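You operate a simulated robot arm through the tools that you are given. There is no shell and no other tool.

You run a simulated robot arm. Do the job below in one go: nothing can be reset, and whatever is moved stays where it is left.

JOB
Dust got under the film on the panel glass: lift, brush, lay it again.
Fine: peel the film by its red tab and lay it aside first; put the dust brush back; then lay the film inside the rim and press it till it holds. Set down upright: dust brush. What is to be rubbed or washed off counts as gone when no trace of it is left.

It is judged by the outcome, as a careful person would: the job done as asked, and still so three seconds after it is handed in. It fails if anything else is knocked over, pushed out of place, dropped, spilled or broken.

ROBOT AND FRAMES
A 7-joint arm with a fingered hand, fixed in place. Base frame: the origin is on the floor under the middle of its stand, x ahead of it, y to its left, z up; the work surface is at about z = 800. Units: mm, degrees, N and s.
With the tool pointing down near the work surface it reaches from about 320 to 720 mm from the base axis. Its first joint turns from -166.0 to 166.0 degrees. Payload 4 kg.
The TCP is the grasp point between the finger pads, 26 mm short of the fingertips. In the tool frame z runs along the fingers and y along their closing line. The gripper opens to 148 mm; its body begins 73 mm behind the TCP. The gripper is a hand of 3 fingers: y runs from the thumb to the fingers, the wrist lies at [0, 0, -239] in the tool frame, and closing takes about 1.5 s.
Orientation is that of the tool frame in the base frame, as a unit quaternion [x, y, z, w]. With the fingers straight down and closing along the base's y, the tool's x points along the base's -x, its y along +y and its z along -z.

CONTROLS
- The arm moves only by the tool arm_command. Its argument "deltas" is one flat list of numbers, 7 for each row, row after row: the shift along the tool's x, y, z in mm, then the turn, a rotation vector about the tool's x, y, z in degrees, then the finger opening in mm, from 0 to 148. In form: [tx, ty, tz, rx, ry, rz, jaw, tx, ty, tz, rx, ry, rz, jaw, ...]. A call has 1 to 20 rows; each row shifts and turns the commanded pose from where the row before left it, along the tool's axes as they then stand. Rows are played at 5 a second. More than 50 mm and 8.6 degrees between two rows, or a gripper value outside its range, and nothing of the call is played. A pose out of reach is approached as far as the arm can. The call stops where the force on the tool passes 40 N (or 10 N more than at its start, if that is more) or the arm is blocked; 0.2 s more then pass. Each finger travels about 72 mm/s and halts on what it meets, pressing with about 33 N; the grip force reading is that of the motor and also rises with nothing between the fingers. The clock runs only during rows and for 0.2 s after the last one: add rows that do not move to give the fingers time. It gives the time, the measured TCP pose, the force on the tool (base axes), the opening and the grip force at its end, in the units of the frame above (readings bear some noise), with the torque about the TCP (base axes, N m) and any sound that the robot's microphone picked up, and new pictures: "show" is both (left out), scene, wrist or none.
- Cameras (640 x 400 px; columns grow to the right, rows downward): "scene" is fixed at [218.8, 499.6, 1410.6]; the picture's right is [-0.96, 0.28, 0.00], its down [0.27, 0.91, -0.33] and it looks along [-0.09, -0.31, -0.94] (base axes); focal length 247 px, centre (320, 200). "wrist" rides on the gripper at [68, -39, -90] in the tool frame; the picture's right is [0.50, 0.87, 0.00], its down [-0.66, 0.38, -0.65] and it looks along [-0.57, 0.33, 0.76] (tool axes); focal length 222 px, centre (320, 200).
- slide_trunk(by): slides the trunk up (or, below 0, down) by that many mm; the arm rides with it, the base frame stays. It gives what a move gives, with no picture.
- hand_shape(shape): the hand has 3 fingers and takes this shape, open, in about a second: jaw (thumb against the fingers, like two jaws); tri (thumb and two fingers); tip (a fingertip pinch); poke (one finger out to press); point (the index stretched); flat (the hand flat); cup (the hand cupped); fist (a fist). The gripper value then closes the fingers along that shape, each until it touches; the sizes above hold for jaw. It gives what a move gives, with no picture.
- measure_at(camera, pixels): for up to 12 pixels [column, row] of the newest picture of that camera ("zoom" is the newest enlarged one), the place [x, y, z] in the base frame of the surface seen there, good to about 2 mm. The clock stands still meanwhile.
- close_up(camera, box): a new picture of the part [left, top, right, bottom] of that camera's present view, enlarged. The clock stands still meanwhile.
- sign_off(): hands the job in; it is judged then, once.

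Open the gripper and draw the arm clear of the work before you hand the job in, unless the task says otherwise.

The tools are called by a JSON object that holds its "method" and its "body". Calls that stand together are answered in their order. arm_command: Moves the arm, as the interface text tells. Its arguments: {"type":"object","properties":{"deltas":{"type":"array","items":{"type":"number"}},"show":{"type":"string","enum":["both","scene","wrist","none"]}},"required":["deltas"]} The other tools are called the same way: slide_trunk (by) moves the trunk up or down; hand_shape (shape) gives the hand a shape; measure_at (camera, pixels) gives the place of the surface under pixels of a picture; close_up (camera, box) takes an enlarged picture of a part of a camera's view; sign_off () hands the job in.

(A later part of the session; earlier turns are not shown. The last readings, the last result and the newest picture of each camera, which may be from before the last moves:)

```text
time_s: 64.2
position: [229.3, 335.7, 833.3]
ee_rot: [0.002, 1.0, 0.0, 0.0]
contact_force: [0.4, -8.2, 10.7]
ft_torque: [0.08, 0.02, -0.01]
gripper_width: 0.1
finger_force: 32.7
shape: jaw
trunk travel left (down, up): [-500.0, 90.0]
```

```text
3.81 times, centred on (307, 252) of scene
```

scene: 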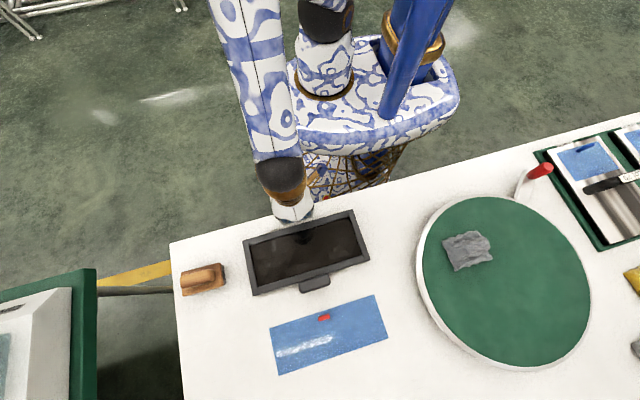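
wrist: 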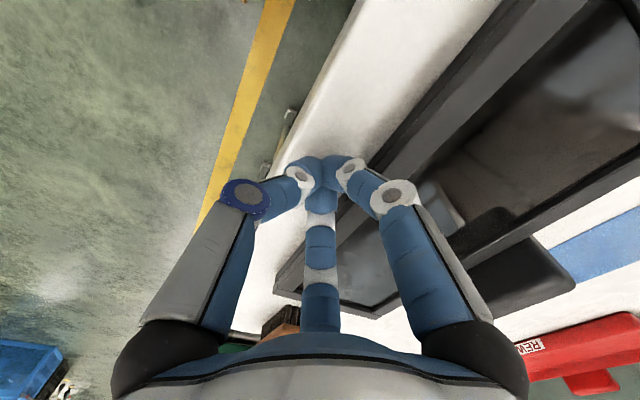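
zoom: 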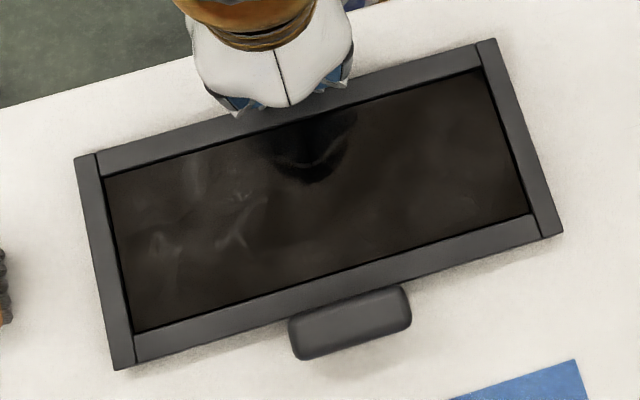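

Corners are now at (75,157), (114,370), (563,232); originals were (75,163), (115,375), (565,237), so ~3 mm remains. I'll push 3 mm more.

{"method": "arm_command", "body": {"deltas": [0, 1, 0, 0, 0, 0, 0, 0, 1, 0, 0, 0, 0, 0, 0, 1, 0, 0, 0, 0, 0, 0, 0, 0, 0, 0, 0, 0], "show": "none"}}

{"method": "close_up", "body": {"camera": "scene", "box": [235, 200, 379, 305]}}

```text
time_s: 65.2
position: [228.3, 339.8, 832.8]
ee_rot: [0.0, 1.0, 0.0, -0.001]
contact_force: [-0.3, -7.3, 8.9]
ft_torque: [0.07, 0.0, -0.03]
gripper_width: 0.0
finger_force: 33.1
shape: jaw
trunk travel left (down, up): [-500.0, 90.0]
```

```text
3.81 times, centred on (307, 252) of scene
```

zoom: 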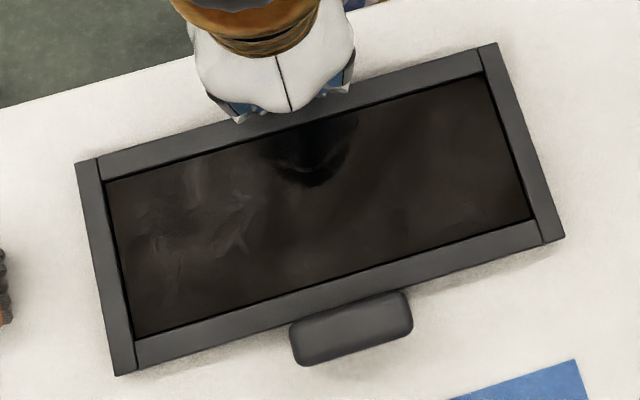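

The panel corners match the original picture exactly now. I'll back off and rise.

{"method": "arm_command", "body": {"deltas": [0, -3, 0, 0, 0, 0, 0, 0, -6, 0, 0, 0, 0, 0, 0, -4, -10, 0, 0, 0, 0, 0, 0, -30, 0, 0, 0, 0, 0, 0, -40, 0, 0, 0, 0, 0, 0, -40, 0, 0, 0, 0, 0, 0, -40, 0, 0, 0, 0], "show": "both"}}

{"method": "close_up", "body": {"camera": "scene", "box": [235, 200, 379, 305]}}

{"method": "measure_at", "body": {"camera": "zoom", "pixels": [[110, 183], [475, 80], [520, 210], [135, 328], [290, 128], [320, 280], [118, 240], [508, 150], [90, 170], [552, 232], [350, 310], [300, 170]]}}

```text
time_s: 66.8
position: [227.4, 328.5, 992.8]
ee_rot: [0.0, 1.0, -0.001, 0.0]
contact_force: [-0.1, 0.3, 0.1]
ft_torque: [0.02, 0.01, -0.04]
gripper_width: 0.1
finger_force: 33.3
shape: jaw
trunk travel left (down, up): [-500.0, 90.0]
```

scene: 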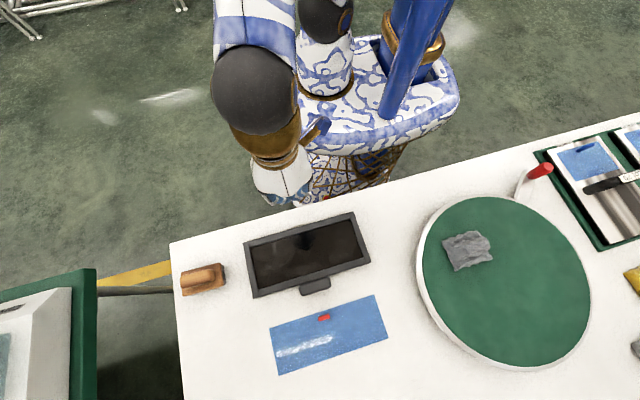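
wrist: 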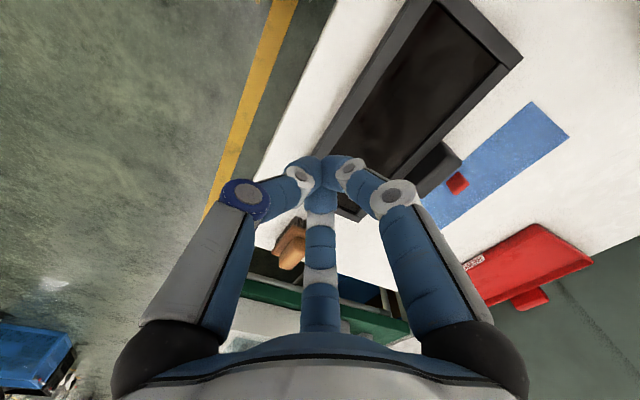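

```text
3.81 times, centred on (307, 252) of scene
```

zoom: 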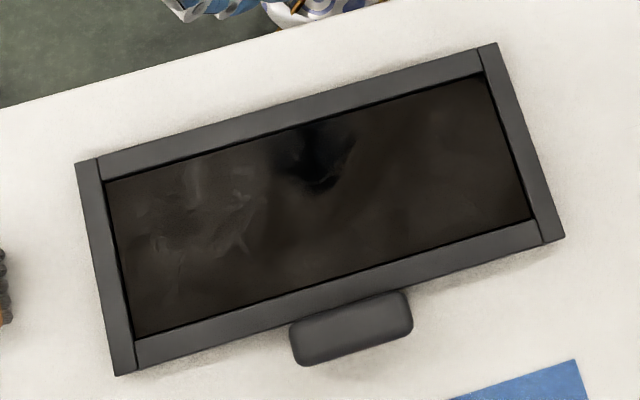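

```text
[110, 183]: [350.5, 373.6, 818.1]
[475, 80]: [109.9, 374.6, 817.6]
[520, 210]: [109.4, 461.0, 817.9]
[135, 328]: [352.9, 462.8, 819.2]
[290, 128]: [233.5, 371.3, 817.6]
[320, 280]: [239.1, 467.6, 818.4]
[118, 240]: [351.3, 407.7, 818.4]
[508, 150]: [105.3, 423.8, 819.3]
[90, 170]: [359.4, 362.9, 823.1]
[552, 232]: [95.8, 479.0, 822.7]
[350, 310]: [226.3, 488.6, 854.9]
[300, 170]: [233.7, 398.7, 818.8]
```

The panel is restored (same points as at the start). Now I'll measure the film and tab on the table.

{"method": "close_up", "body": {"camera": "scene", "box": [258, 288, 402, 380]}}

{"method": "measure_at", "body": {"camera": "zoom", "pixels": [[55, 187], [82, 385], [520, 40], [573, 223], [275, 145], [290, 140], [310, 134], [295, 152], [300, 100], [300, 270], [320, 320], [65, 280]]}}

```text
4.35 times, centred on (330, 334) of scene
```

zoom: 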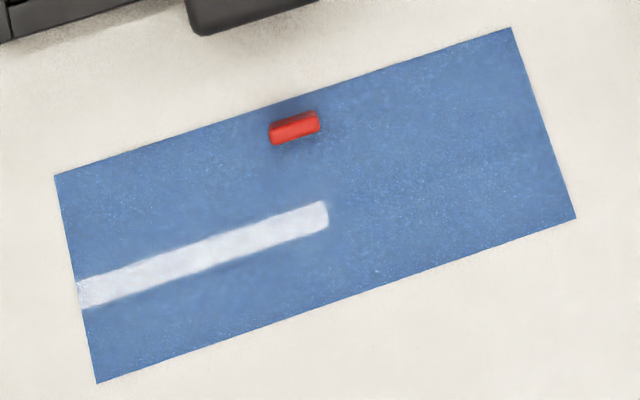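

```text
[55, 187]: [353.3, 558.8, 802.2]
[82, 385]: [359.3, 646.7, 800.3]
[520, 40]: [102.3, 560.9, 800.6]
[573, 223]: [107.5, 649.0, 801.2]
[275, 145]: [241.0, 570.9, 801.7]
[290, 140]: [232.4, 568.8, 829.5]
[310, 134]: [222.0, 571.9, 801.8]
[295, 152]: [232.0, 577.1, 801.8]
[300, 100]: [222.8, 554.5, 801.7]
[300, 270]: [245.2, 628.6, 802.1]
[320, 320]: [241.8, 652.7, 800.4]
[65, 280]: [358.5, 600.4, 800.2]
```

Film corners appear at zoom (54,174), (512,27), (576,218), (97,383); tab at (294,128). I'll measure just inside these.

{"method": "measure_at", "body": {"camera": "zoom", "pixels": [[57, 177], [509, 31], [572, 216], [99, 379], [270, 130], [295, 118], [317, 115], [294, 128], [272, 138], [318, 128], [290, 142], [294, 122]]}}

{"method": "measure_at", "body": {"camera": "zoom", "pixels": [[200, 128], [200, 131], [400, 64], [400, 68], [300, 314], [300, 310], [545, 120], [541, 120], [72, 260], [76, 260], [450, 258], [160, 361]]}}

```text
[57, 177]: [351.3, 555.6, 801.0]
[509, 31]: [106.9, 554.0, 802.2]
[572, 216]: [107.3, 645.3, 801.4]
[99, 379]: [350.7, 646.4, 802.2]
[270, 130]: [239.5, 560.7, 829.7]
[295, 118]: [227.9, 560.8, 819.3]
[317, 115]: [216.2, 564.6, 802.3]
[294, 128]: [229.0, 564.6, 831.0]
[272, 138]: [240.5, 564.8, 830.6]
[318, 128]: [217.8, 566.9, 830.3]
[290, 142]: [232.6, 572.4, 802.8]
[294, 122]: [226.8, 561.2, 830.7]
```

```text
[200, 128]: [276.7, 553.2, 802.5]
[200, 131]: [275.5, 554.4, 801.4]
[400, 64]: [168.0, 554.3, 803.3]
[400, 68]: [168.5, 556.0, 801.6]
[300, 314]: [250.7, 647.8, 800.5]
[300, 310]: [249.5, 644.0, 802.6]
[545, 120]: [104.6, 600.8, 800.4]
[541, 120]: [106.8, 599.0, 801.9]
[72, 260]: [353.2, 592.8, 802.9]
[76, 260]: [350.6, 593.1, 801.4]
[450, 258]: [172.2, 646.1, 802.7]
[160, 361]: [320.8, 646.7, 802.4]
```

Film lies at x 105.5–352.5, y 553–647, tab centre at (229,565), top z 831. I'll move above it at y≈569 with the fingers at 36, then check the thumb's clearance to the knob.

{"method": "arm_command", "body": {"deltas": [-1.6, 30, 0, 0, 0, 0, 36, 0, 42, 0, 0, 0, 0, 36, 0, 42, 0, 0, 0, 0, 36, 0, 42, 0, 0, 0, 0, 36, 0, 42, 0, 0, 0, 0, 36, 0, 42.5, 0, 0, 0, 0, 36, 0, 0, 30, 0, 0, 0, 36, 0, 0, 32, 0, 0, 0, 36, 0, 0, 0, 0, 0, 0, 36], "show": "wrist"}}

{"method": "close_up", "body": {"camera": "wrist", "box": [100, 20, 420, 220]}}

```text
time_s: 68.8
position: [230.1, 567.8, 930.6]
ee_rot: [0.0, 1.0, 0.0, 0.0]
contact_force: [-1.1, 0.3, 0.5]
ft_torque: [0.03, 0.02, 0.01]
gripper_width: 35.9
finger_force: 0.0
shape: jaw
trunk travel left (down, up): [-500.0, 90.0]
```

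wrist: 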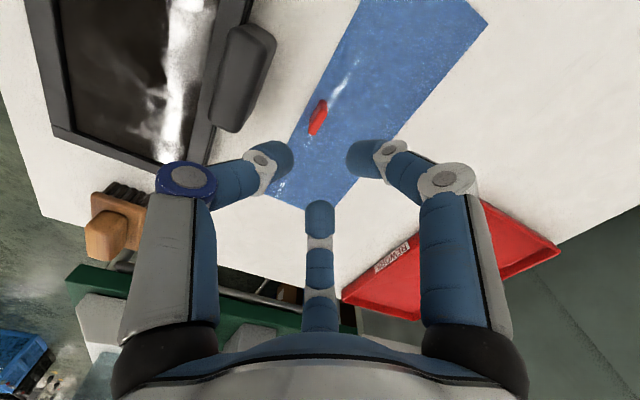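

```text
2.00 times, centred on (260, 120) of wrist
```

zoom: 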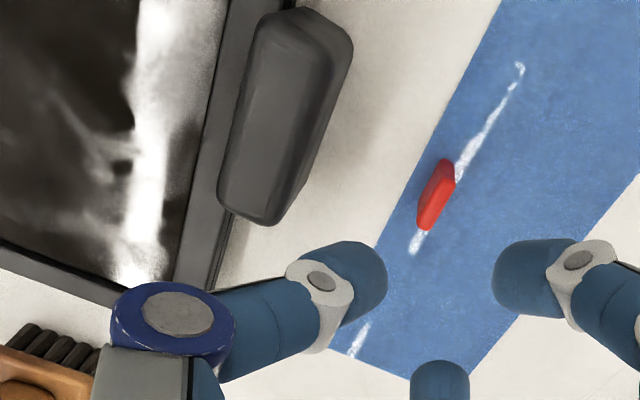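

I'll measure the thumb's links and knuckle here (zoom (120,325), (175,312), (250,330), (320,290)) to find their offsets from the TCP.

{"method": "measure_at", "body": {"camera": "zoom", "pixels": [[116, 325], [175, 315], [150, 290], [230, 330], [250, 300], [310, 265], [320, 285], [350, 250], [380, 280], [100, 380], [440, 185], [300, 150]]}}

```text
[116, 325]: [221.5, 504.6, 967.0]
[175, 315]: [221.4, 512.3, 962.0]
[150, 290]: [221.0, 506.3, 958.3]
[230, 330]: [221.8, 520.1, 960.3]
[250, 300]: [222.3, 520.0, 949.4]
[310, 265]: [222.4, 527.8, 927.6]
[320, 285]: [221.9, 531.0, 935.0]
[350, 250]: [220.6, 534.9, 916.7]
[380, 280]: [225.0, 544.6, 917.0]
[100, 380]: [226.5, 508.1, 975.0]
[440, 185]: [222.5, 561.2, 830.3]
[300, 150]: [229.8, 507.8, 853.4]
```

With this yaw the thumb's sloped link would come within reach of the knob (y up to 513) at grip height. I'll yaw the hand 60° about its axis so one finger faces +y and the two others straddle clear of the knob.

{"method": "arm_command", "body": {"deltas": [0, 0, 0, 0, 0, 7.5, 36, 0, 0, 0, 0, 0, 7.5, 36, 0, 0, 0, 0, 0, 7.5, 36, 0, 0, 0, 0, 0, 7.5, 36, 0, 0, 0, 0, 0, 7.5, 36, 0, 0, 0, 0, 0, 7.5, 36, 0, 0, 0, 0, 0, 7.5, 36, 0, 0, 0, 0, 0, 7.5, 36, 0, 0, 0, 0, 0, 0, 50], "show": "both"}}

```text
time_s: 70.8
position: [230.7, 568.1, 931.5]
ee_rot: [0.501, 0.865, 0.0, 0.0]
contact_force: [0.2, -0.4, 0.0]
ft_torque: [-0.01, 0.02, -0.01]
gripper_width: 49.5
finger_force: 0.1
shape: jaw
trunk travel left (down, up): [-500.0, 90.0]
```

scene: 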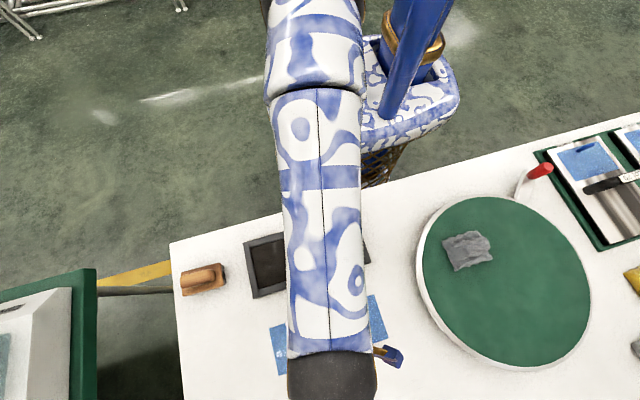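
wrist: 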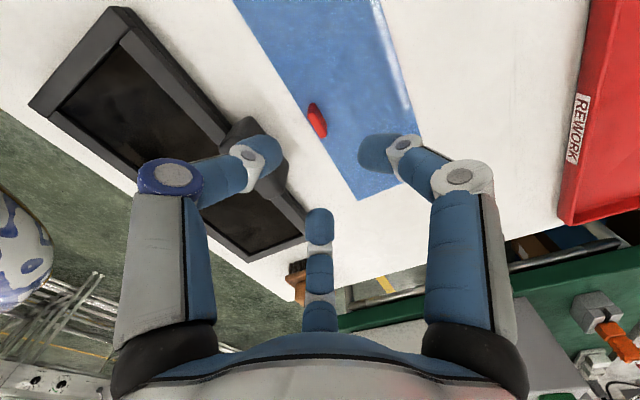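

The yaw worked (fingers now at +y, and two on the −y side). I'll measure the tab and fingertips from this view for centring.

{"method": "close_up", "body": {"camera": "wrist", "box": [220, 70, 420, 240]}}

{"method": "measure_at", "body": {"camera": "zoom", "pixels": [[282, 105], [290, 125], [300, 150], [318, 185], [325, 200], [300, 115], [275, 115], [330, 175], [310, 190], [440, 200], [160, 250], [320, 360]]}}

```text
2.35 times, centred on (320, 155) of wrist
```

zoom: 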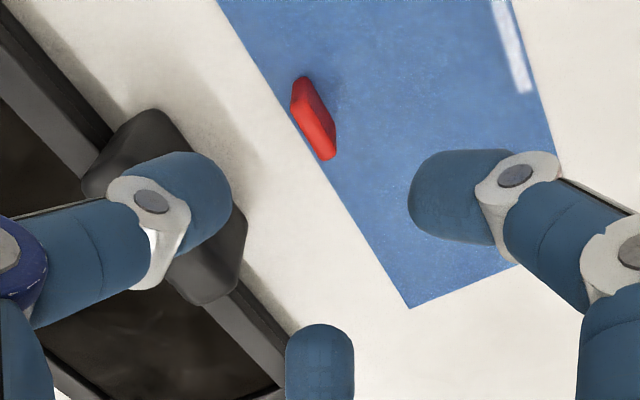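

```text
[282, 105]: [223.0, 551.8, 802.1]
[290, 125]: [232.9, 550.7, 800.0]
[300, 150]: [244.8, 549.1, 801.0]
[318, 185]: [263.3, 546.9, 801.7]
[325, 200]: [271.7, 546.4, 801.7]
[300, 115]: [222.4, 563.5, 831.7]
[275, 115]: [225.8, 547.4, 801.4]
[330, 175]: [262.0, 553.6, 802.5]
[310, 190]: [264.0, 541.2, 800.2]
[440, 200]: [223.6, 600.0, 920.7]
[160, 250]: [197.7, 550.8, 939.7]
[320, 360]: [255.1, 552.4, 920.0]
```

{"method": "measure_at", "body": {"camera": "zoom", "pixels": [[300, 80], [308, 100], [320, 130], [330, 155], [295, 100], [310, 130], [320, 155], [334, 140], [318, 105], [325, 120], [415, 190], [228, 190]]}}

```text
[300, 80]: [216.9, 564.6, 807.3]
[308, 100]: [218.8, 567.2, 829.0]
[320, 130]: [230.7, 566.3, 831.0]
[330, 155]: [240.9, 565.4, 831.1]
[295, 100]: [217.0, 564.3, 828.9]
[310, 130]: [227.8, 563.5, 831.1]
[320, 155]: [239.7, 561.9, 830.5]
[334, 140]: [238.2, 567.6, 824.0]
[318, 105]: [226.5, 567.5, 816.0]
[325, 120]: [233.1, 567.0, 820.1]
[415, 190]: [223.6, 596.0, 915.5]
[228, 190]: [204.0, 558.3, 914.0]
```

The tab's centre is (229,564.3), top z≈831. I'll centre on it with opening 50 and descend to z≈833, as at the first grip height above the film.

{"method": "arm_command", "body": {"deltas": [-2.8, -2.5, 40, 0, 0, 0, 50, 0, 0, 30, 0, 0, 0, 50, 0, 0, 15, 0, 0, 0, 50, 0, 0, 6, 0, 0, 0, 50, 0, 0, 0, 0, 0, 0, 50], "show": "wrist"}}

{"method": "close_up", "body": {"camera": "wrist", "box": [180, 90, 440, 260]}}

```text
time_s: 72.0
position: [230.7, 565.2, 839.2]
ee_rot: [0.5, 0.866, 0.0, 0.0]
contact_force: [0.0, 0.5, -0.3]
ft_torque: [0.02, -0.03, -0.01]
gripper_width: 49.6
finger_force: 0.0
shape: jaw
trunk travel left (down, up): [-500.0, 90.0]
```

wrist: 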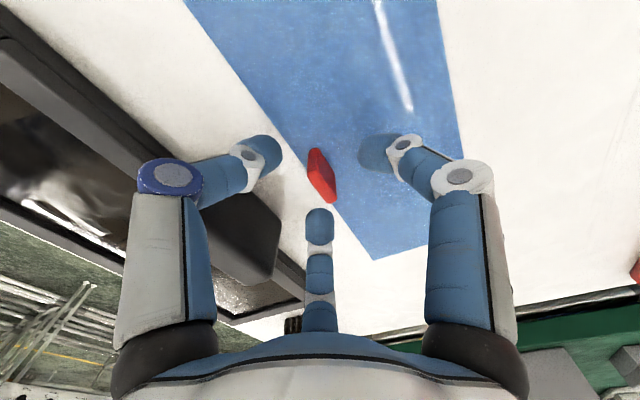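

```text
2.35 times, centred on (310, 175) of wrist
```

zoom: 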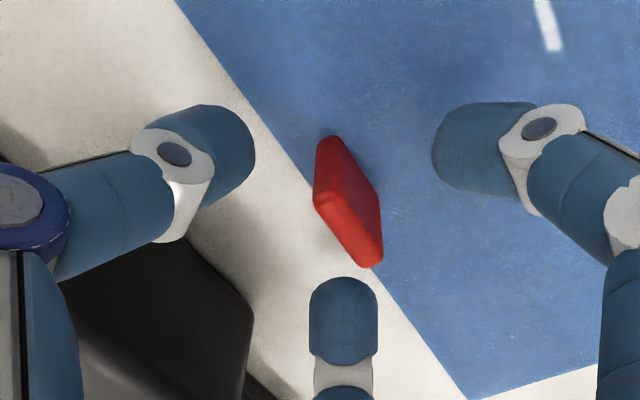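

The tab is well centred and nothing touches the knob. I'll go down the last 6 mm, then close slowly.

{"method": "arm_command", "body": {"deltas": [0.5, -0.9, 3, 0, 0, 0, 50, 0, 0, 3, 0, 0, 0, 50, 0, 0, 0, 0, 0, 0, 50], "show": "none"}}

{"method": "arm_command", "body": {"deltas": [0, 0, 0, 0, 0, 0, 40, 0, 0, 0, 0, 0, 0, 30, 0, 0, 0, 0, 0, 0, 22, 0, 0, 0, 0, 0, 0, 15, 0, 0, 0, 0, 0, 0, 10, 0, 0, 0, 0, 0, 0, 5, 0, 0, 0, 0, 0, 0, 0, 0, 0, 0, 0, 0, 0, 0, 0, 0, 0, 0, 0, 0, 0], "show": "both"}}

{"method": "close_up", "body": {"camera": "wrist", "box": [180, 90, 440, 260]}}

```text
time_s: 72.8
position: [228.4, 563.8, 832.2]
ee_rot: [0.5, 0.866, 0.0, 0.0]
contact_force: [0.5, 0.3, -0.3]
ft_torque: [-0.02, -0.01, 0.01]
gripper_width: 49.7
finger_force: 0.2
shape: jaw
trunk travel left (down, up): [-500.0, 90.0]
```

```text
time_s: 74.8
position: [228.7, 563.2, 832.9]
ee_rot: [0.5, 0.866, -0.001, -0.001]
contact_force: [-0.7, -0.1, -0.2]
ft_torque: [-0.01, 0.06, -0.01]
gripper_width: 5.9
finger_force: 33.3
shape: jaw
trunk travel left (down, up): [-500.0, 90.0]
```

scene: 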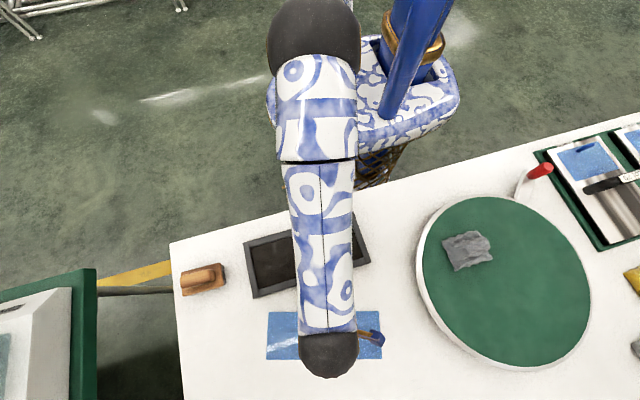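
wrist: 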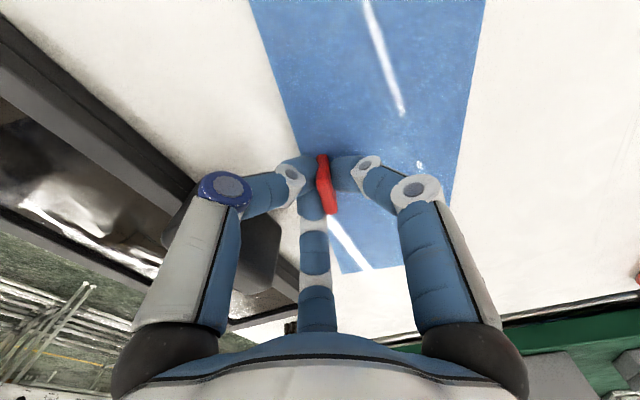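

```text
2.35 times, centred on (310, 175) of wrist
```

zoom: 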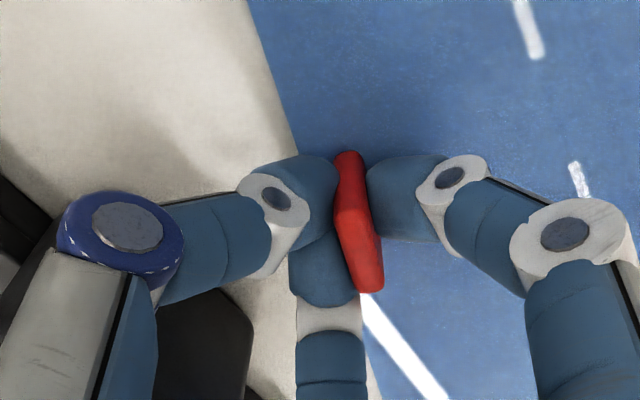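

The film is gripped (5.9 mm, 33 N) but turned about 17° in yaw as the fingers closed; I can compensate by turning the hand. I'll lift it and measure its orientation.

{"method": "arm_command", "body": {"deltas": [0, 0, -2, 0, 0, 0, 0, 0, 0, -5, 0, 0, 0, 0, 0, 0, -13, 0, 0, 0, 0, 0, 0, -30, 0, 0, 0, 0, 0, 0, -40, 0, 0, 0, 0, 0, 0, -30, 0, 0, 0, 0, 0, 0, 0, 0, 0, 0, 0], "show": "both"}}

{"method": "close_up", "body": {"camera": "wrist", "box": [180, 0, 520, 290]}}

```text
time_s: 76.4
position: [228.4, 563.7, 953.1]
ee_rot: [0.501, 0.865, 0.0, 0.0]
contact_force: [-0.3, -0.9, -0.8]
ft_torque: [-0.02, 0.03, 0.02]
gripper_width: 5.5
finger_force: 33.0
shape: jaw
trunk travel left (down, up): [-500.0, 90.0]
```

scene: 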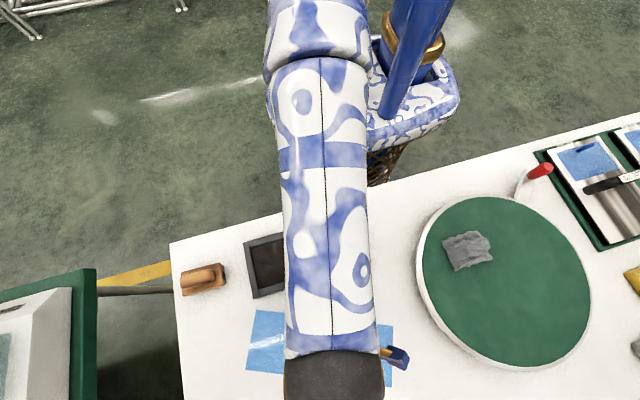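
wrist: 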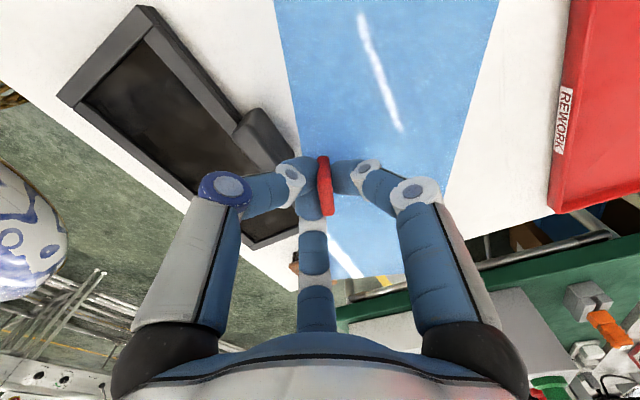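

```text
1.38 times, centred on (350, 145) of wrist
```

zoom: 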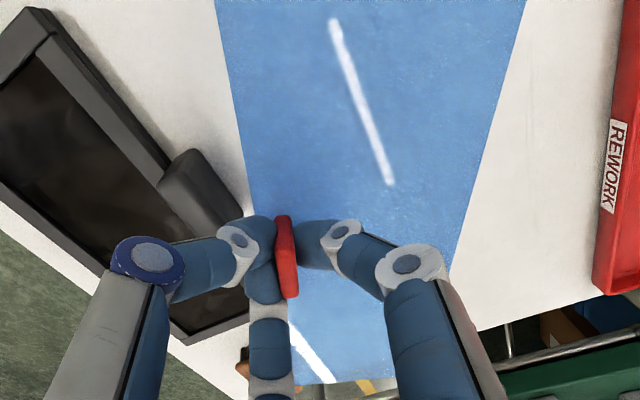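

Held steadily. I'll measure points along the film's edges to get its yaw, tilt and offset from the TCP.

{"method": "measure_at", "body": {"camera": "zoom", "pixels": [[222, 20], [236, 100], [247, 170], [518, 20], [490, 120], [458, 240], [305, 380], [345, 382], [388, 374], [300, 330], [400, 60], [285, 225]]}}

{"method": "measure_at", "body": {"camera": "scene", "pixels": [[258, 315], [250, 365], [278, 313], [275, 370], [390, 330], [391, 380], [265, 340], [250, 340]]}}

```text
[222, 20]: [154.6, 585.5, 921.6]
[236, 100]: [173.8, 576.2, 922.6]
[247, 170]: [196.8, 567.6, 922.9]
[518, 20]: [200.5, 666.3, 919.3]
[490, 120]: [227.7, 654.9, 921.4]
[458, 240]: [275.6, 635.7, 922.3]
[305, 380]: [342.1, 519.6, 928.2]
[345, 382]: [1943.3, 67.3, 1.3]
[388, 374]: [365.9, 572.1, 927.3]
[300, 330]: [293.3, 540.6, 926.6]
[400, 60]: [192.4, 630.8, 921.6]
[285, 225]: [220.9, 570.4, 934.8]
```

```text
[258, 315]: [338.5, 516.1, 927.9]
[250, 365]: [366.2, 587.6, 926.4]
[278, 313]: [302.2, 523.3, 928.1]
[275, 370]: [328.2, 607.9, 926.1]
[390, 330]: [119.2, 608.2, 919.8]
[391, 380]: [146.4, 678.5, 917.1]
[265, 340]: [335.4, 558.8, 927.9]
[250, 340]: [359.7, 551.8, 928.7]
```

The film's long axis is turned −22.3° and it tilts about 2° up at +x and 2° down at +y. I'll turn the hand −22.3° about its axis and tilt it to level the film, then measure again.

{"method": "arm_command", "body": {"deltas": [0, 0, 0, 0, 0, -7.4, 0, 0, 0, 0, 0, 0, -7.5, 0, 0, 0, 0, 0, 0, -7.4, 0, 0, 0, 0, -0.36, 2.8, 0, 0, 0, 0, 0, 0, 0, 0, 0, 0, 0, 0, 0, 0, 0, 0], "show": "both"}}

{"method": "close_up", "body": {"camera": "wrist", "box": [180, 0, 520, 290]}}

{"method": "close_up", "body": {"camera": "scene", "box": [230, 280, 420, 399]}}

```text
time_s: 77.8
position: [228.5, 563.7, 952.8]
ee_rot: [0.324, 0.946, 0.012, -0.021]
contact_force: [0.0, 0.2, -0.3]
ft_torque: [0.01, -0.01, 0.03]
gripper_width: 5.6
finger_force: 32.5
shape: jaw
trunk travel left (down, up): [-500.0, 90.0]
```

scene: 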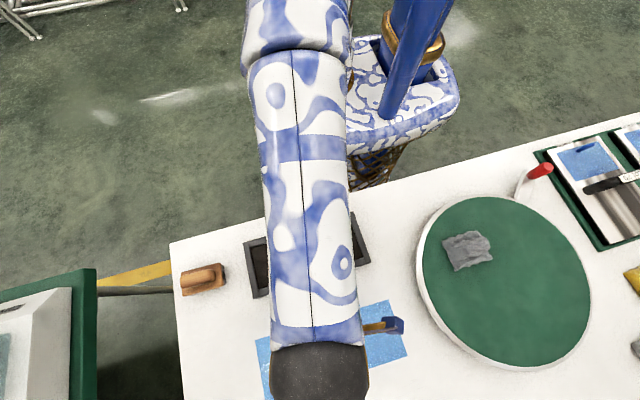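
wrist: 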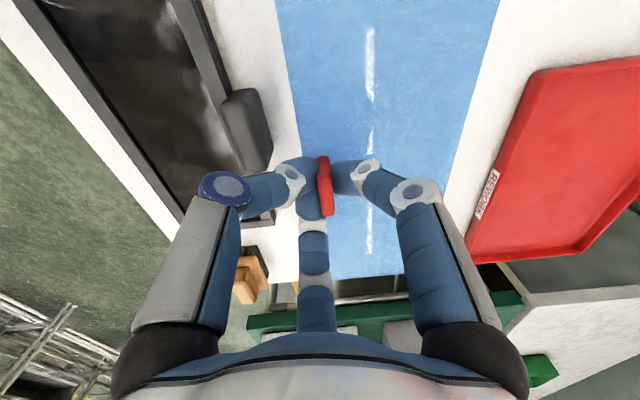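

```text
1.38 times, centred on (350, 145) of wrist
```

zoom: 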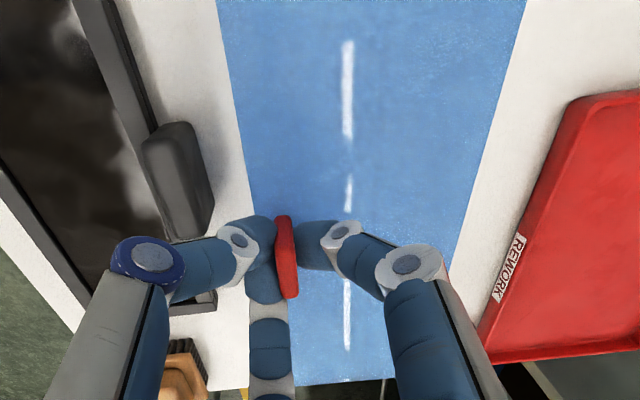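

```text
3.36 times, centred on (325, 340) of scene
```

zoom: 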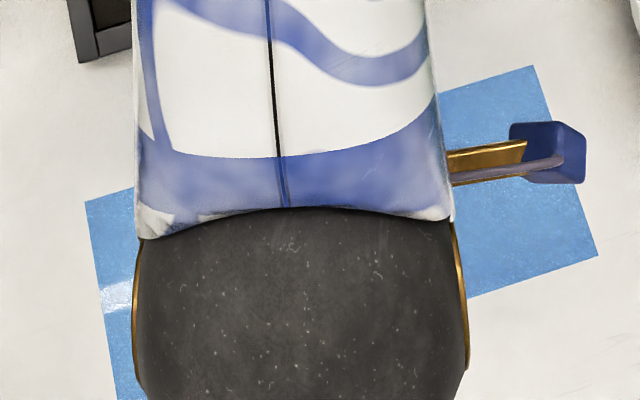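

The film now looks parallel to the panel. I'll measure its corners in the scene zoom: near (85,203), (533,66), (598,256).

{"method": "measure_at", "body": {"camera": "zoom", "pixels": [[88, 206], [531, 70], [594, 253], [122, 395], [128, 193], [445, 98], [480, 291], [104, 300], [565, 165], [110, 340], [500, 80], [550, 268]]}}

{"method": "measure_at", "body": {"camera": "wrist", "pixels": [[280, 40], [290, 100], [296, 140], [492, 40], [470, 120], [455, 180], [340, 275], [390, 272], [320, 170], [330, 210]]}}

```text
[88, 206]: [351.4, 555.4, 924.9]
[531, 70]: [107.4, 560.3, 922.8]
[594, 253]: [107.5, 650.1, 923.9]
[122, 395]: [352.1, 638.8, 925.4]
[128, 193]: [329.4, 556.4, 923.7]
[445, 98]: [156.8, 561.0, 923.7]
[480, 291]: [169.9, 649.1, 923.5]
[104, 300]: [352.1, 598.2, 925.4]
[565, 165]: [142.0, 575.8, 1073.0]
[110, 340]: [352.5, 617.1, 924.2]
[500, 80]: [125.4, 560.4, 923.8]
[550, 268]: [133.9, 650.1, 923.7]
```

```text
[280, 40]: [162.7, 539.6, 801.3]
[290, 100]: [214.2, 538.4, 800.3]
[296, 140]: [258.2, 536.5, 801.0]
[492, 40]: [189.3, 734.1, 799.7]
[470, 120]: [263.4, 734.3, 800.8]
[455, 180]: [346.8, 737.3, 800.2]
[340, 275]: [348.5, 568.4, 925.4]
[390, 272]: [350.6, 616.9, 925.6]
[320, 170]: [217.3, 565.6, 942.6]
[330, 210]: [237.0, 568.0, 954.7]
```

The film is nearly level; a residual yaw of about −1° remains and its centre is at (229.4,602.3). I'll trim the yaw and tilt and carry it over the panel so its centre comes to about (228.4,420).

{"method": "arm_command", "body": {"deltas": [0, 0, 0, 0.25, 0.3, -1.0, 0, -12, -16, -0.65, 0, 0, 0, 0, -22, -30, -1.2, 0, 0, 0, 0, -22, -30, -1.2, 0, 0, 0, 0, -22, -30, -1.2, 0, 0, 0, 0, -19, -25, -1, 0, 0, 0, 0, -11.8, -15.1, -0.68, 0, 0, 0, 0, 0, 0, 0, 0, 0, 0, 0], "show": "both"}}

{"method": "close_up", "body": {"camera": "wrist", "box": [180, 0, 520, 290]}}

{"method": "close_up", "body": {"camera": "scene", "box": [225, 190, 385, 310]}}

```text
time_s: 79.6
position: [228.4, 380.9, 953.5]
ee_rot: [0.315, 0.949, 0.01, -0.025]
contact_force: [0.4, -0.4, 0.5]
ft_torque: [-0.01, 0.0, 0.0]
gripper_width: 5.4
finger_force: 33.1
shape: jaw
trunk travel left (down, up): [-500.0, 90.0]
```

scene: 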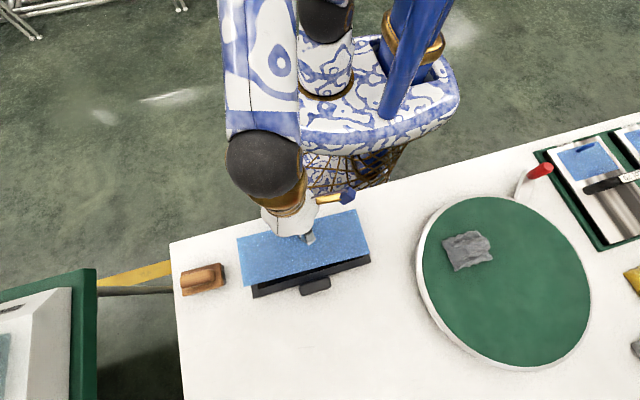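
wrist: 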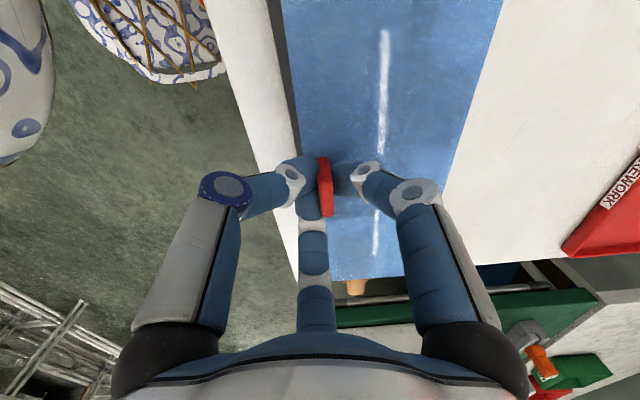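

```text
1.38 times, centred on (350, 145) of wrist
```

zoom: 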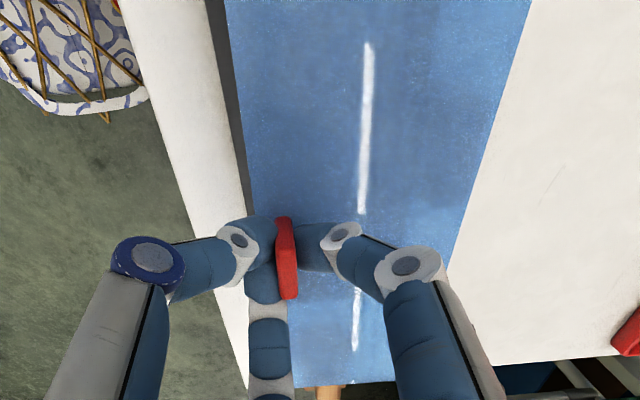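

```text
3.33 times, centred on (305, 250) of scene
```

zoom: 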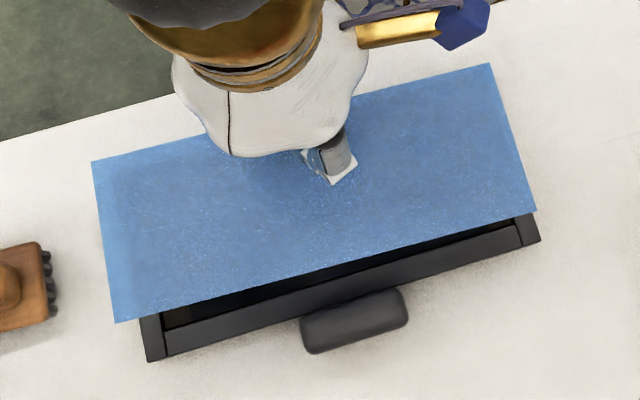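

Above the panel. I'll measure edge points inside the film by equal amounts to check the yaw against the panel.

{"method": "measure_at", "body": {"camera": "zoom", "pixels": [[95, 164], [118, 318], [534, 209], [488, 68], [150, 150], [440, 79], [200, 297], [450, 232], [106, 240], [513, 140], [325, 264], [380, 95]]}}

{"method": "close_up", "body": {"camera": "scene", "box": [225, 190, 385, 310]}}

```text
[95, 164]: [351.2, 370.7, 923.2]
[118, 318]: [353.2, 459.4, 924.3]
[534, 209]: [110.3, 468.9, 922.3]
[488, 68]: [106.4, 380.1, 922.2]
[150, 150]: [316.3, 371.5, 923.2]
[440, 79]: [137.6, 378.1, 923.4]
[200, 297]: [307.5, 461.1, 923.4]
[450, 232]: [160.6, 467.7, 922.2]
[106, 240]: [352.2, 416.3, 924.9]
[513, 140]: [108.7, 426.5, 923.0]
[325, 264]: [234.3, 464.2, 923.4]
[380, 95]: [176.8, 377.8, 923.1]
```

```text
3.33 times, centred on (305, 250) of scene
```

zoom: 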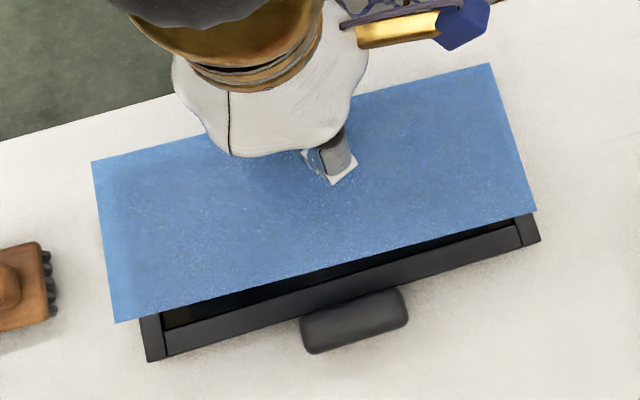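

The film is yawed −2.2° with its centre at (230.3,419.8). I'll turn the hand −2.2° about its axis and measure again.

{"method": "arm_command", "body": {"deltas": [0, 0, 0, 0, 0, -1.1, 0, 0, 0, 0, 0, 0, -1.1, 0, 0, 0, 0, 0, 0, 0, 0, 0, 0, 0, 0, 0, 0, 0], "show": "none"}}

{"method": "close_up", "body": {"camera": "scene", "box": [225, 190, 385, 310]}}

```text
time_s: 80.6
position: [228.9, 382.5, 952.9]
ee_rot: [0.296, 0.955, 0.01, -0.026]
contact_force: [-0.4, -0.2, 0.8]
ft_torque: [0.01, 0.0, 0.02]
gripper_width: 5.3
finger_force: 33.3
shape: jaw
trunk travel left (down, up): [-500.0, 90.0]
```

```text
3.33 times, centred on (305, 250) of scene
```

zoom: 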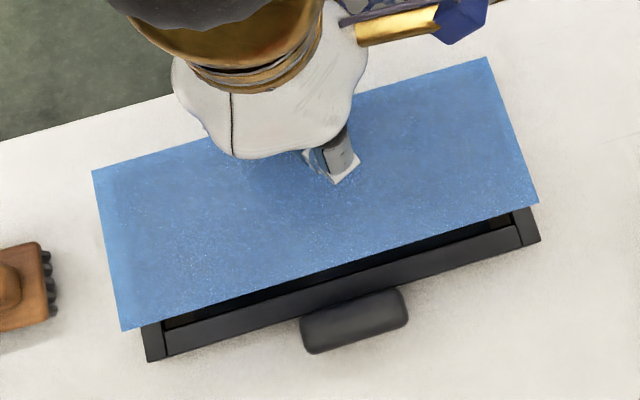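

{"method": "measure_at", "body": {"camera": "zoom", "pixels": [[95, 173], [124, 326], [535, 200], [484, 62], [150, 159], [440, 74], [200, 305], [450, 224], [109, 250], [512, 132], [325, 265], [380, 91]]}}

```text
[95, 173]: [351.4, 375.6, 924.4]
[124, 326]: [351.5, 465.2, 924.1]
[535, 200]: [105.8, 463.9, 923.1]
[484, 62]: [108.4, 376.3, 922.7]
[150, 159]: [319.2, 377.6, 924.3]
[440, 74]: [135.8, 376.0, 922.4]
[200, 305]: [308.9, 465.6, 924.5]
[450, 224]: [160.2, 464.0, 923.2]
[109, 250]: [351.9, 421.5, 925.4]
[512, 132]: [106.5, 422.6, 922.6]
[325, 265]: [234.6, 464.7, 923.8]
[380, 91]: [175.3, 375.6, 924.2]
```

Yaw is now within ~0.2° and the centre at (229.3,420.3). I'll trim by (−0.9,−0.2) and descend 80 mm to re-check close to the panel.

{"method": "arm_command", "body": {"deltas": [0.63, -0.67, 0, 0, 0, 0, 0, -1.11, -0.07, 20, 0, 0, 0, 0, -1.67, -0.11, 30, 0, 0, 0, 0, -1.11, -0.07, 20, 0, 0, 0, 0, -0.56, -0.04, 10, 0, 0, 0, 0, 0, 0, 0, 0, 0, 0, 0, 0, 0, 0, 0, 0, 0, 0], "show": "both"}}

{"method": "close_up", "body": {"camera": "scene", "box": [235, 200, 379, 305]}}

```text
time_s: 82.2
position: [228.3, 380.8, 871.7]
ee_rot: [0.298, 0.954, 0.011, -0.025]
contact_force: [-0.1, -0.4, 0.3]
ft_torque: [0.02, 0.01, 0.0]
gripper_width: 5.4
finger_force: 33.1
shape: jaw
trunk travel left (down, up): [-500.0, 90.0]
```

scene: 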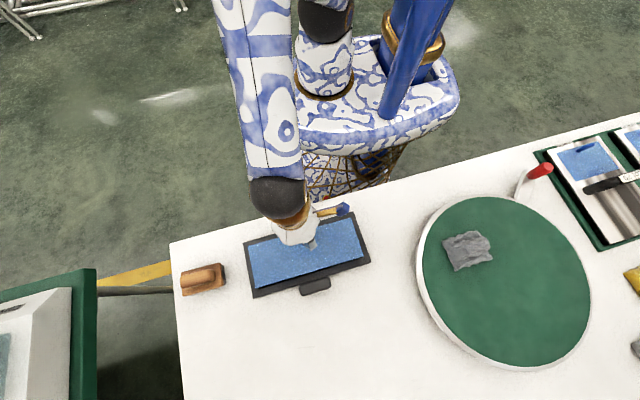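
wrist: 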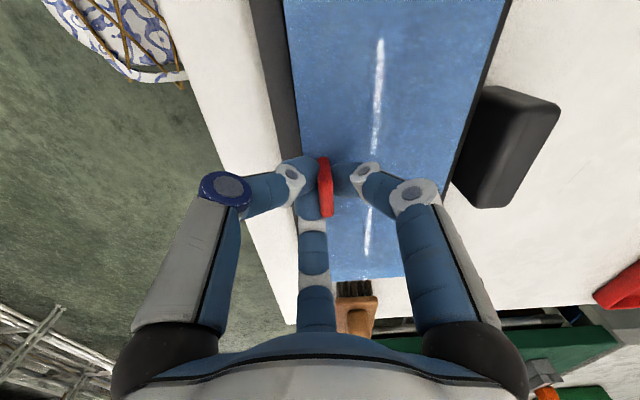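

```text
3.81 times, centred on (307, 252) of scene
```

zoom: 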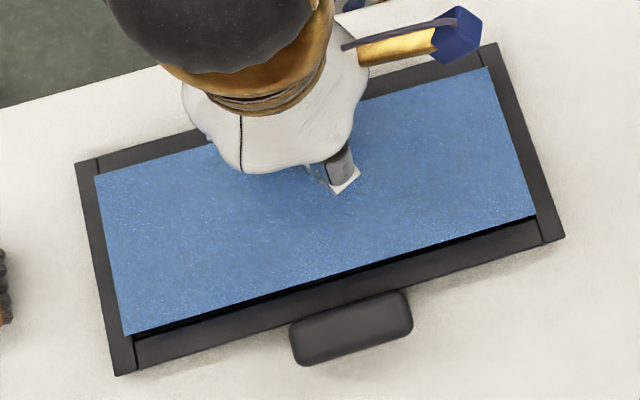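

The film hovers ~22 mm over the panel. I'll measure its corners again relative to the opening.

{"method": "measure_at", "body": {"camera": "zoom", "pixels": [[99, 178], [127, 331], [533, 212], [487, 72], [160, 161], [440, 85], [200, 310], [450, 236], [111, 255], [511, 140], [330, 272], [400, 96]]}}

{"method": "measure_at", "body": {"camera": "zoom", "pixels": [[100, 177], [127, 331], [533, 212], [487, 72], [97, 200], [120, 320], [528, 195], [494, 90], [200, 312], [300, 282], [400, 253], [500, 224]]}}

```text
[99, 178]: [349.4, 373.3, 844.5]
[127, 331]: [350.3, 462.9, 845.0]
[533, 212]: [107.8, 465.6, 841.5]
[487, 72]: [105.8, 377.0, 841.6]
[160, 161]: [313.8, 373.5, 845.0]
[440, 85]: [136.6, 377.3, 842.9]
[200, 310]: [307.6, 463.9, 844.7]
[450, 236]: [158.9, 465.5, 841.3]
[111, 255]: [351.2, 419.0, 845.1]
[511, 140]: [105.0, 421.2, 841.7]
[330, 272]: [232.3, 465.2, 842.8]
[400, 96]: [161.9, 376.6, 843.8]
```

```text
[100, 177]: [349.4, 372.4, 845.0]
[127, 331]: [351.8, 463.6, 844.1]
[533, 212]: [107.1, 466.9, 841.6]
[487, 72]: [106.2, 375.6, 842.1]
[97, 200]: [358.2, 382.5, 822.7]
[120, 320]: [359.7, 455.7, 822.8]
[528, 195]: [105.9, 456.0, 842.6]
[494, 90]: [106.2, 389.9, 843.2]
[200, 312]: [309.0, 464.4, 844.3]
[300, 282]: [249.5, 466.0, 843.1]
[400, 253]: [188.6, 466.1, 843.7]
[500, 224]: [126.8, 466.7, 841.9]
```

Yaw has drifted to about −0.7° and the +x end is ~3 mm high. I'll correct both with small turns and recheck.

{"method": "arm_command", "body": {"deltas": [0, 0.5, 0, 0.2, 0.3, -0.4, 0, 0, 0, 0, 0.2, 0.3, -0.4, 0, 0, 0, 0, 0, 0, 0, 0, 0, 0, 0, 0, 0, 0, 0], "show": "none"}}

{"method": "close_up", "body": {"camera": "scene", "box": [235, 200, 379, 305]}}

{"method": "measure_at", "body": {"camera": "zoom", "pixels": [[100, 180], [128, 333], [533, 210], [487, 71], [160, 163], [440, 84], [200, 311], [450, 234], [113, 255], [511, 140], [330, 272], [400, 96]]}}

```text
time_s: 83.2
position: [228.3, 382.1, 872.6]
ee_rot: [0.29, 0.956, 0.009, -0.031]
contact_force: [-0.3, -0.8, 0.0]
ft_torque: [-0.01, -0.01, -0.01]
gripper_width: 5.6
finger_force: 33.0
shape: jaw
trunk travel left (down, up): [-500.0, 90.0]
```

```text
3.81 times, centred on (307, 252) of scene
```

zoom: 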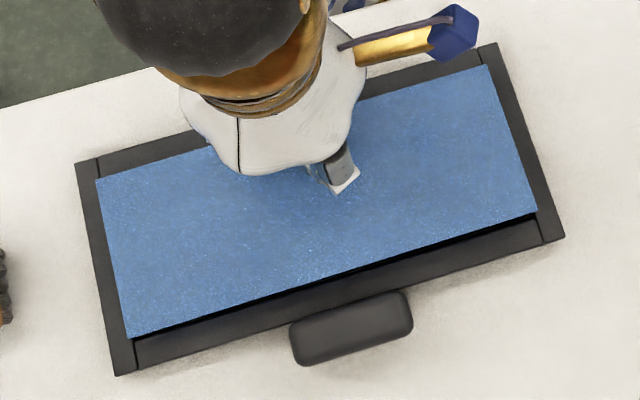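

```text
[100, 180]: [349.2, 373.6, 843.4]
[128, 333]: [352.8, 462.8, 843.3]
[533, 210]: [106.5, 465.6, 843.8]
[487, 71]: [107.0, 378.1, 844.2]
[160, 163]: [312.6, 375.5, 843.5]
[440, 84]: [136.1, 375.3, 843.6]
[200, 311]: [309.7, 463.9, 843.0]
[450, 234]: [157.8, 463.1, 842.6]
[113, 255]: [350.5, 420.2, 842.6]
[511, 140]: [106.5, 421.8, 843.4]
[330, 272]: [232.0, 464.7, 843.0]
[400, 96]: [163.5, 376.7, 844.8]
```

All corners are level at z≈843.5 and, projected down, land within ~1–2 mm of the film's original corners, with only about +0.3° yaw. I'll trim that and descend 18 mm slowly.

{"method": "arm_command", "body": {"deltas": [0, 0, 0, 0, 0, 0.3, 0, -0.19, 0, 3, 0, 0, 0, 0, -0.26, 0, 4, 0, 0, 0, 0, -0.26, 0, 4, 0, 0, 0, 0, -0.26, 0, 4, 0, 0, 0, 0, -0.19, 0, 3, 0, 0, 0, 0, 0, 0, 0, 0, 0, 0, 0], "show": "wrist"}}

{"method": "close_up", "body": {"camera": "scene", "box": [235, 200, 379, 305]}}

{"method": "measure_at", "body": {"camera": "zoom", "pixels": [[106, 186], [136, 334], [530, 214], [482, 76], [97, 200], [112, 225], [520, 180], [330, 276], [325, 285], [410, 101], [400, 92]]}}

```text
time_s: 84.8
position: [228.4, 382.2, 854.4]
ee_rot: [0.292, 0.956, 0.009, -0.031]
contact_force: [-0.6, -1.3, 0.3]
ft_torque: [-0.02, -0.02, -0.02]
gripper_width: 5.1
finger_force: 32.7
shape: jaw
trunk travel left (down, up): [-500.0, 90.0]
```

wrist: 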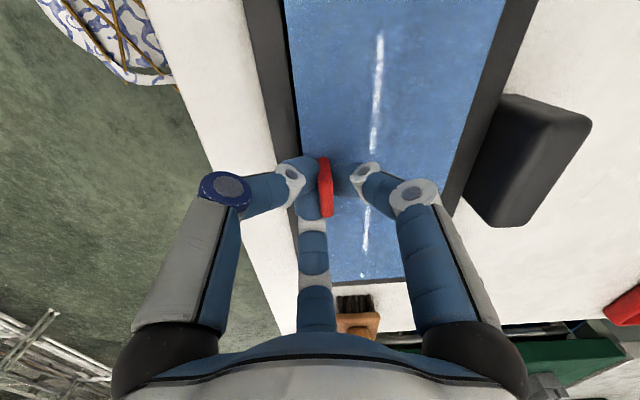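

```text
3.81 times, centred on (307, 252) of scene
```

zoom: 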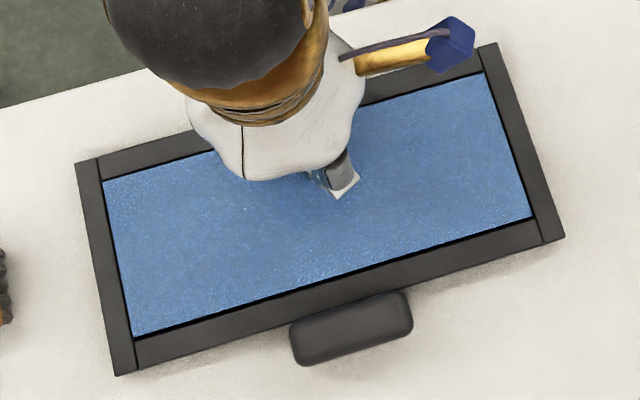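

```text
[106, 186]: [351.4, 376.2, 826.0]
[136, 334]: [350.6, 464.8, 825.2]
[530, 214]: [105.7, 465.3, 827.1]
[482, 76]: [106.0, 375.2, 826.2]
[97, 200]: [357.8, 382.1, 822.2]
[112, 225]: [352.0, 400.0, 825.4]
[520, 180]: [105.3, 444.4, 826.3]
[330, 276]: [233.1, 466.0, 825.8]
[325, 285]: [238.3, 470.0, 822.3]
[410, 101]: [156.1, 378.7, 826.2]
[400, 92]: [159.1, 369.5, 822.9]
```

The film is aligned: projected corners agree with the original within ~1 mm; it's now ~3 mm above the rim. I'll lower it into the rim in 1 mm steps.

{"method": "arm_command", "body": {"deltas": [-0.065, 0, 1, 0, 0, 0, 0, -0.065, 0, 1, 0, 0, 0, 0, -0.065, 0, 1, 0, 0, 0, 0, -0.065, 0, 1, 0, 0, 0, 0, 0, 0, 0, 0, 0, 0, 0], "show": "none"}}

{"method": "close_up", "body": {"camera": "scene", "box": [235, 200, 379, 305]}}

{"method": "measure_at", "body": {"camera": "zoom", "pixels": [[108, 187], [137, 334], [528, 213], [482, 79], [97, 200], [115, 235], [520, 185], [330, 276], [325, 285], [410, 101], [400, 92]]}}

```text
time_s: 86.0
position: [228.5, 382.2, 850.7]
ee_rot: [0.293, 0.956, 0.009, -0.032]
contact_force: [0.8, 0.3, 0.6]
ft_torque: [-0.03, 0.05, -0.03]
gripper_width: 5.2
finger_force: 32.6
shape: jaw
trunk travel left (down, up): [-500.0, 90.0]
```

```text
3.81 times, centred on (307, 252) of scene
```

zoom: 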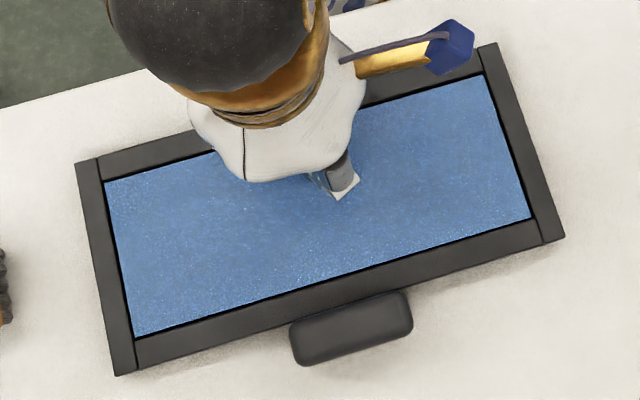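

```text
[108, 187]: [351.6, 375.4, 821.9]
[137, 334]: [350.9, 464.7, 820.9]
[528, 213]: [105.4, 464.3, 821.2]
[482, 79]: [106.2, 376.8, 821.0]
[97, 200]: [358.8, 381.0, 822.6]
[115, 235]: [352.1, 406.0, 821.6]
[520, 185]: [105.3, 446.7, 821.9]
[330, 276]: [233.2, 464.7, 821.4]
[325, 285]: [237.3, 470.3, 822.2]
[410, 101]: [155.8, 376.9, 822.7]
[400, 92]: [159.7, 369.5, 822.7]
```

The film has entered the rim, top at ~821.4, with no contact force. One more ~1 mm step to seat it.

{"method": "arm_command", "body": {"deltas": [-0.05, 0, 0.8, 0, 0, 0, 0, 0, 0, 0, 0, 0, 0, 0], "show": "none"}}

```text
time_s: 86.6
position: [228.8, 381.1, 851.2]
ee_rot: [0.293, 0.956, 0.008, -0.031]
contact_force: [0.8, -1.1, -0.6]
ft_torque: [0.0, -0.04, -0.01]
gripper_width: 5.4
finger_force: 32.6
shape: jaw
trunk travel left (down, up): [-500.0, 90.0]
```

{"method": "arm_command", "body": {"deltas": [-0.05, 0, 0.7, 0, 0, 0, 0, 0, 0, 0, 0, 0, 0, 0], "show": "wrist"}}

{"method": "close_up", "body": {"camera": "wrist", "box": [220, 90, 420, 250]}}

```text
time_s: 87.2
position: [228.6, 381.8, 849.6]
ee_rot: [0.293, 0.956, 0.009, -0.032]
contact_force: [-0.4, 1.0, -0.6]
ft_torque: [0.02, 0.0, -0.03]
gripper_width: 5.4
finger_force: 33.0
shape: jaw
trunk travel left (down, up): [-500.0, 90.0]
```

wrist: 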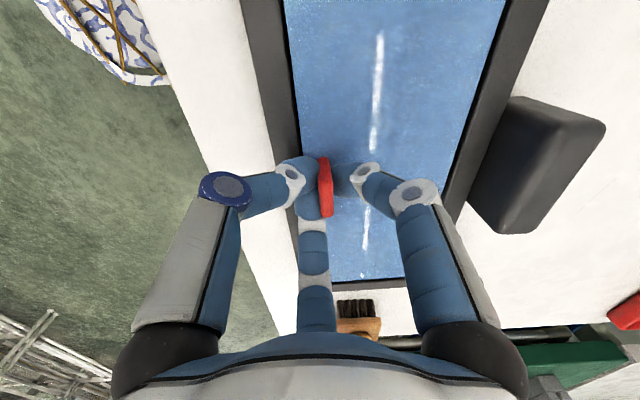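

```text
2.50 times, centred on (320, 170) of wrist
```

zoom: 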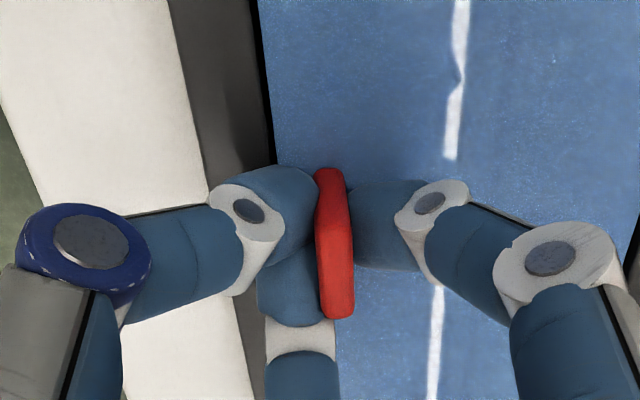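

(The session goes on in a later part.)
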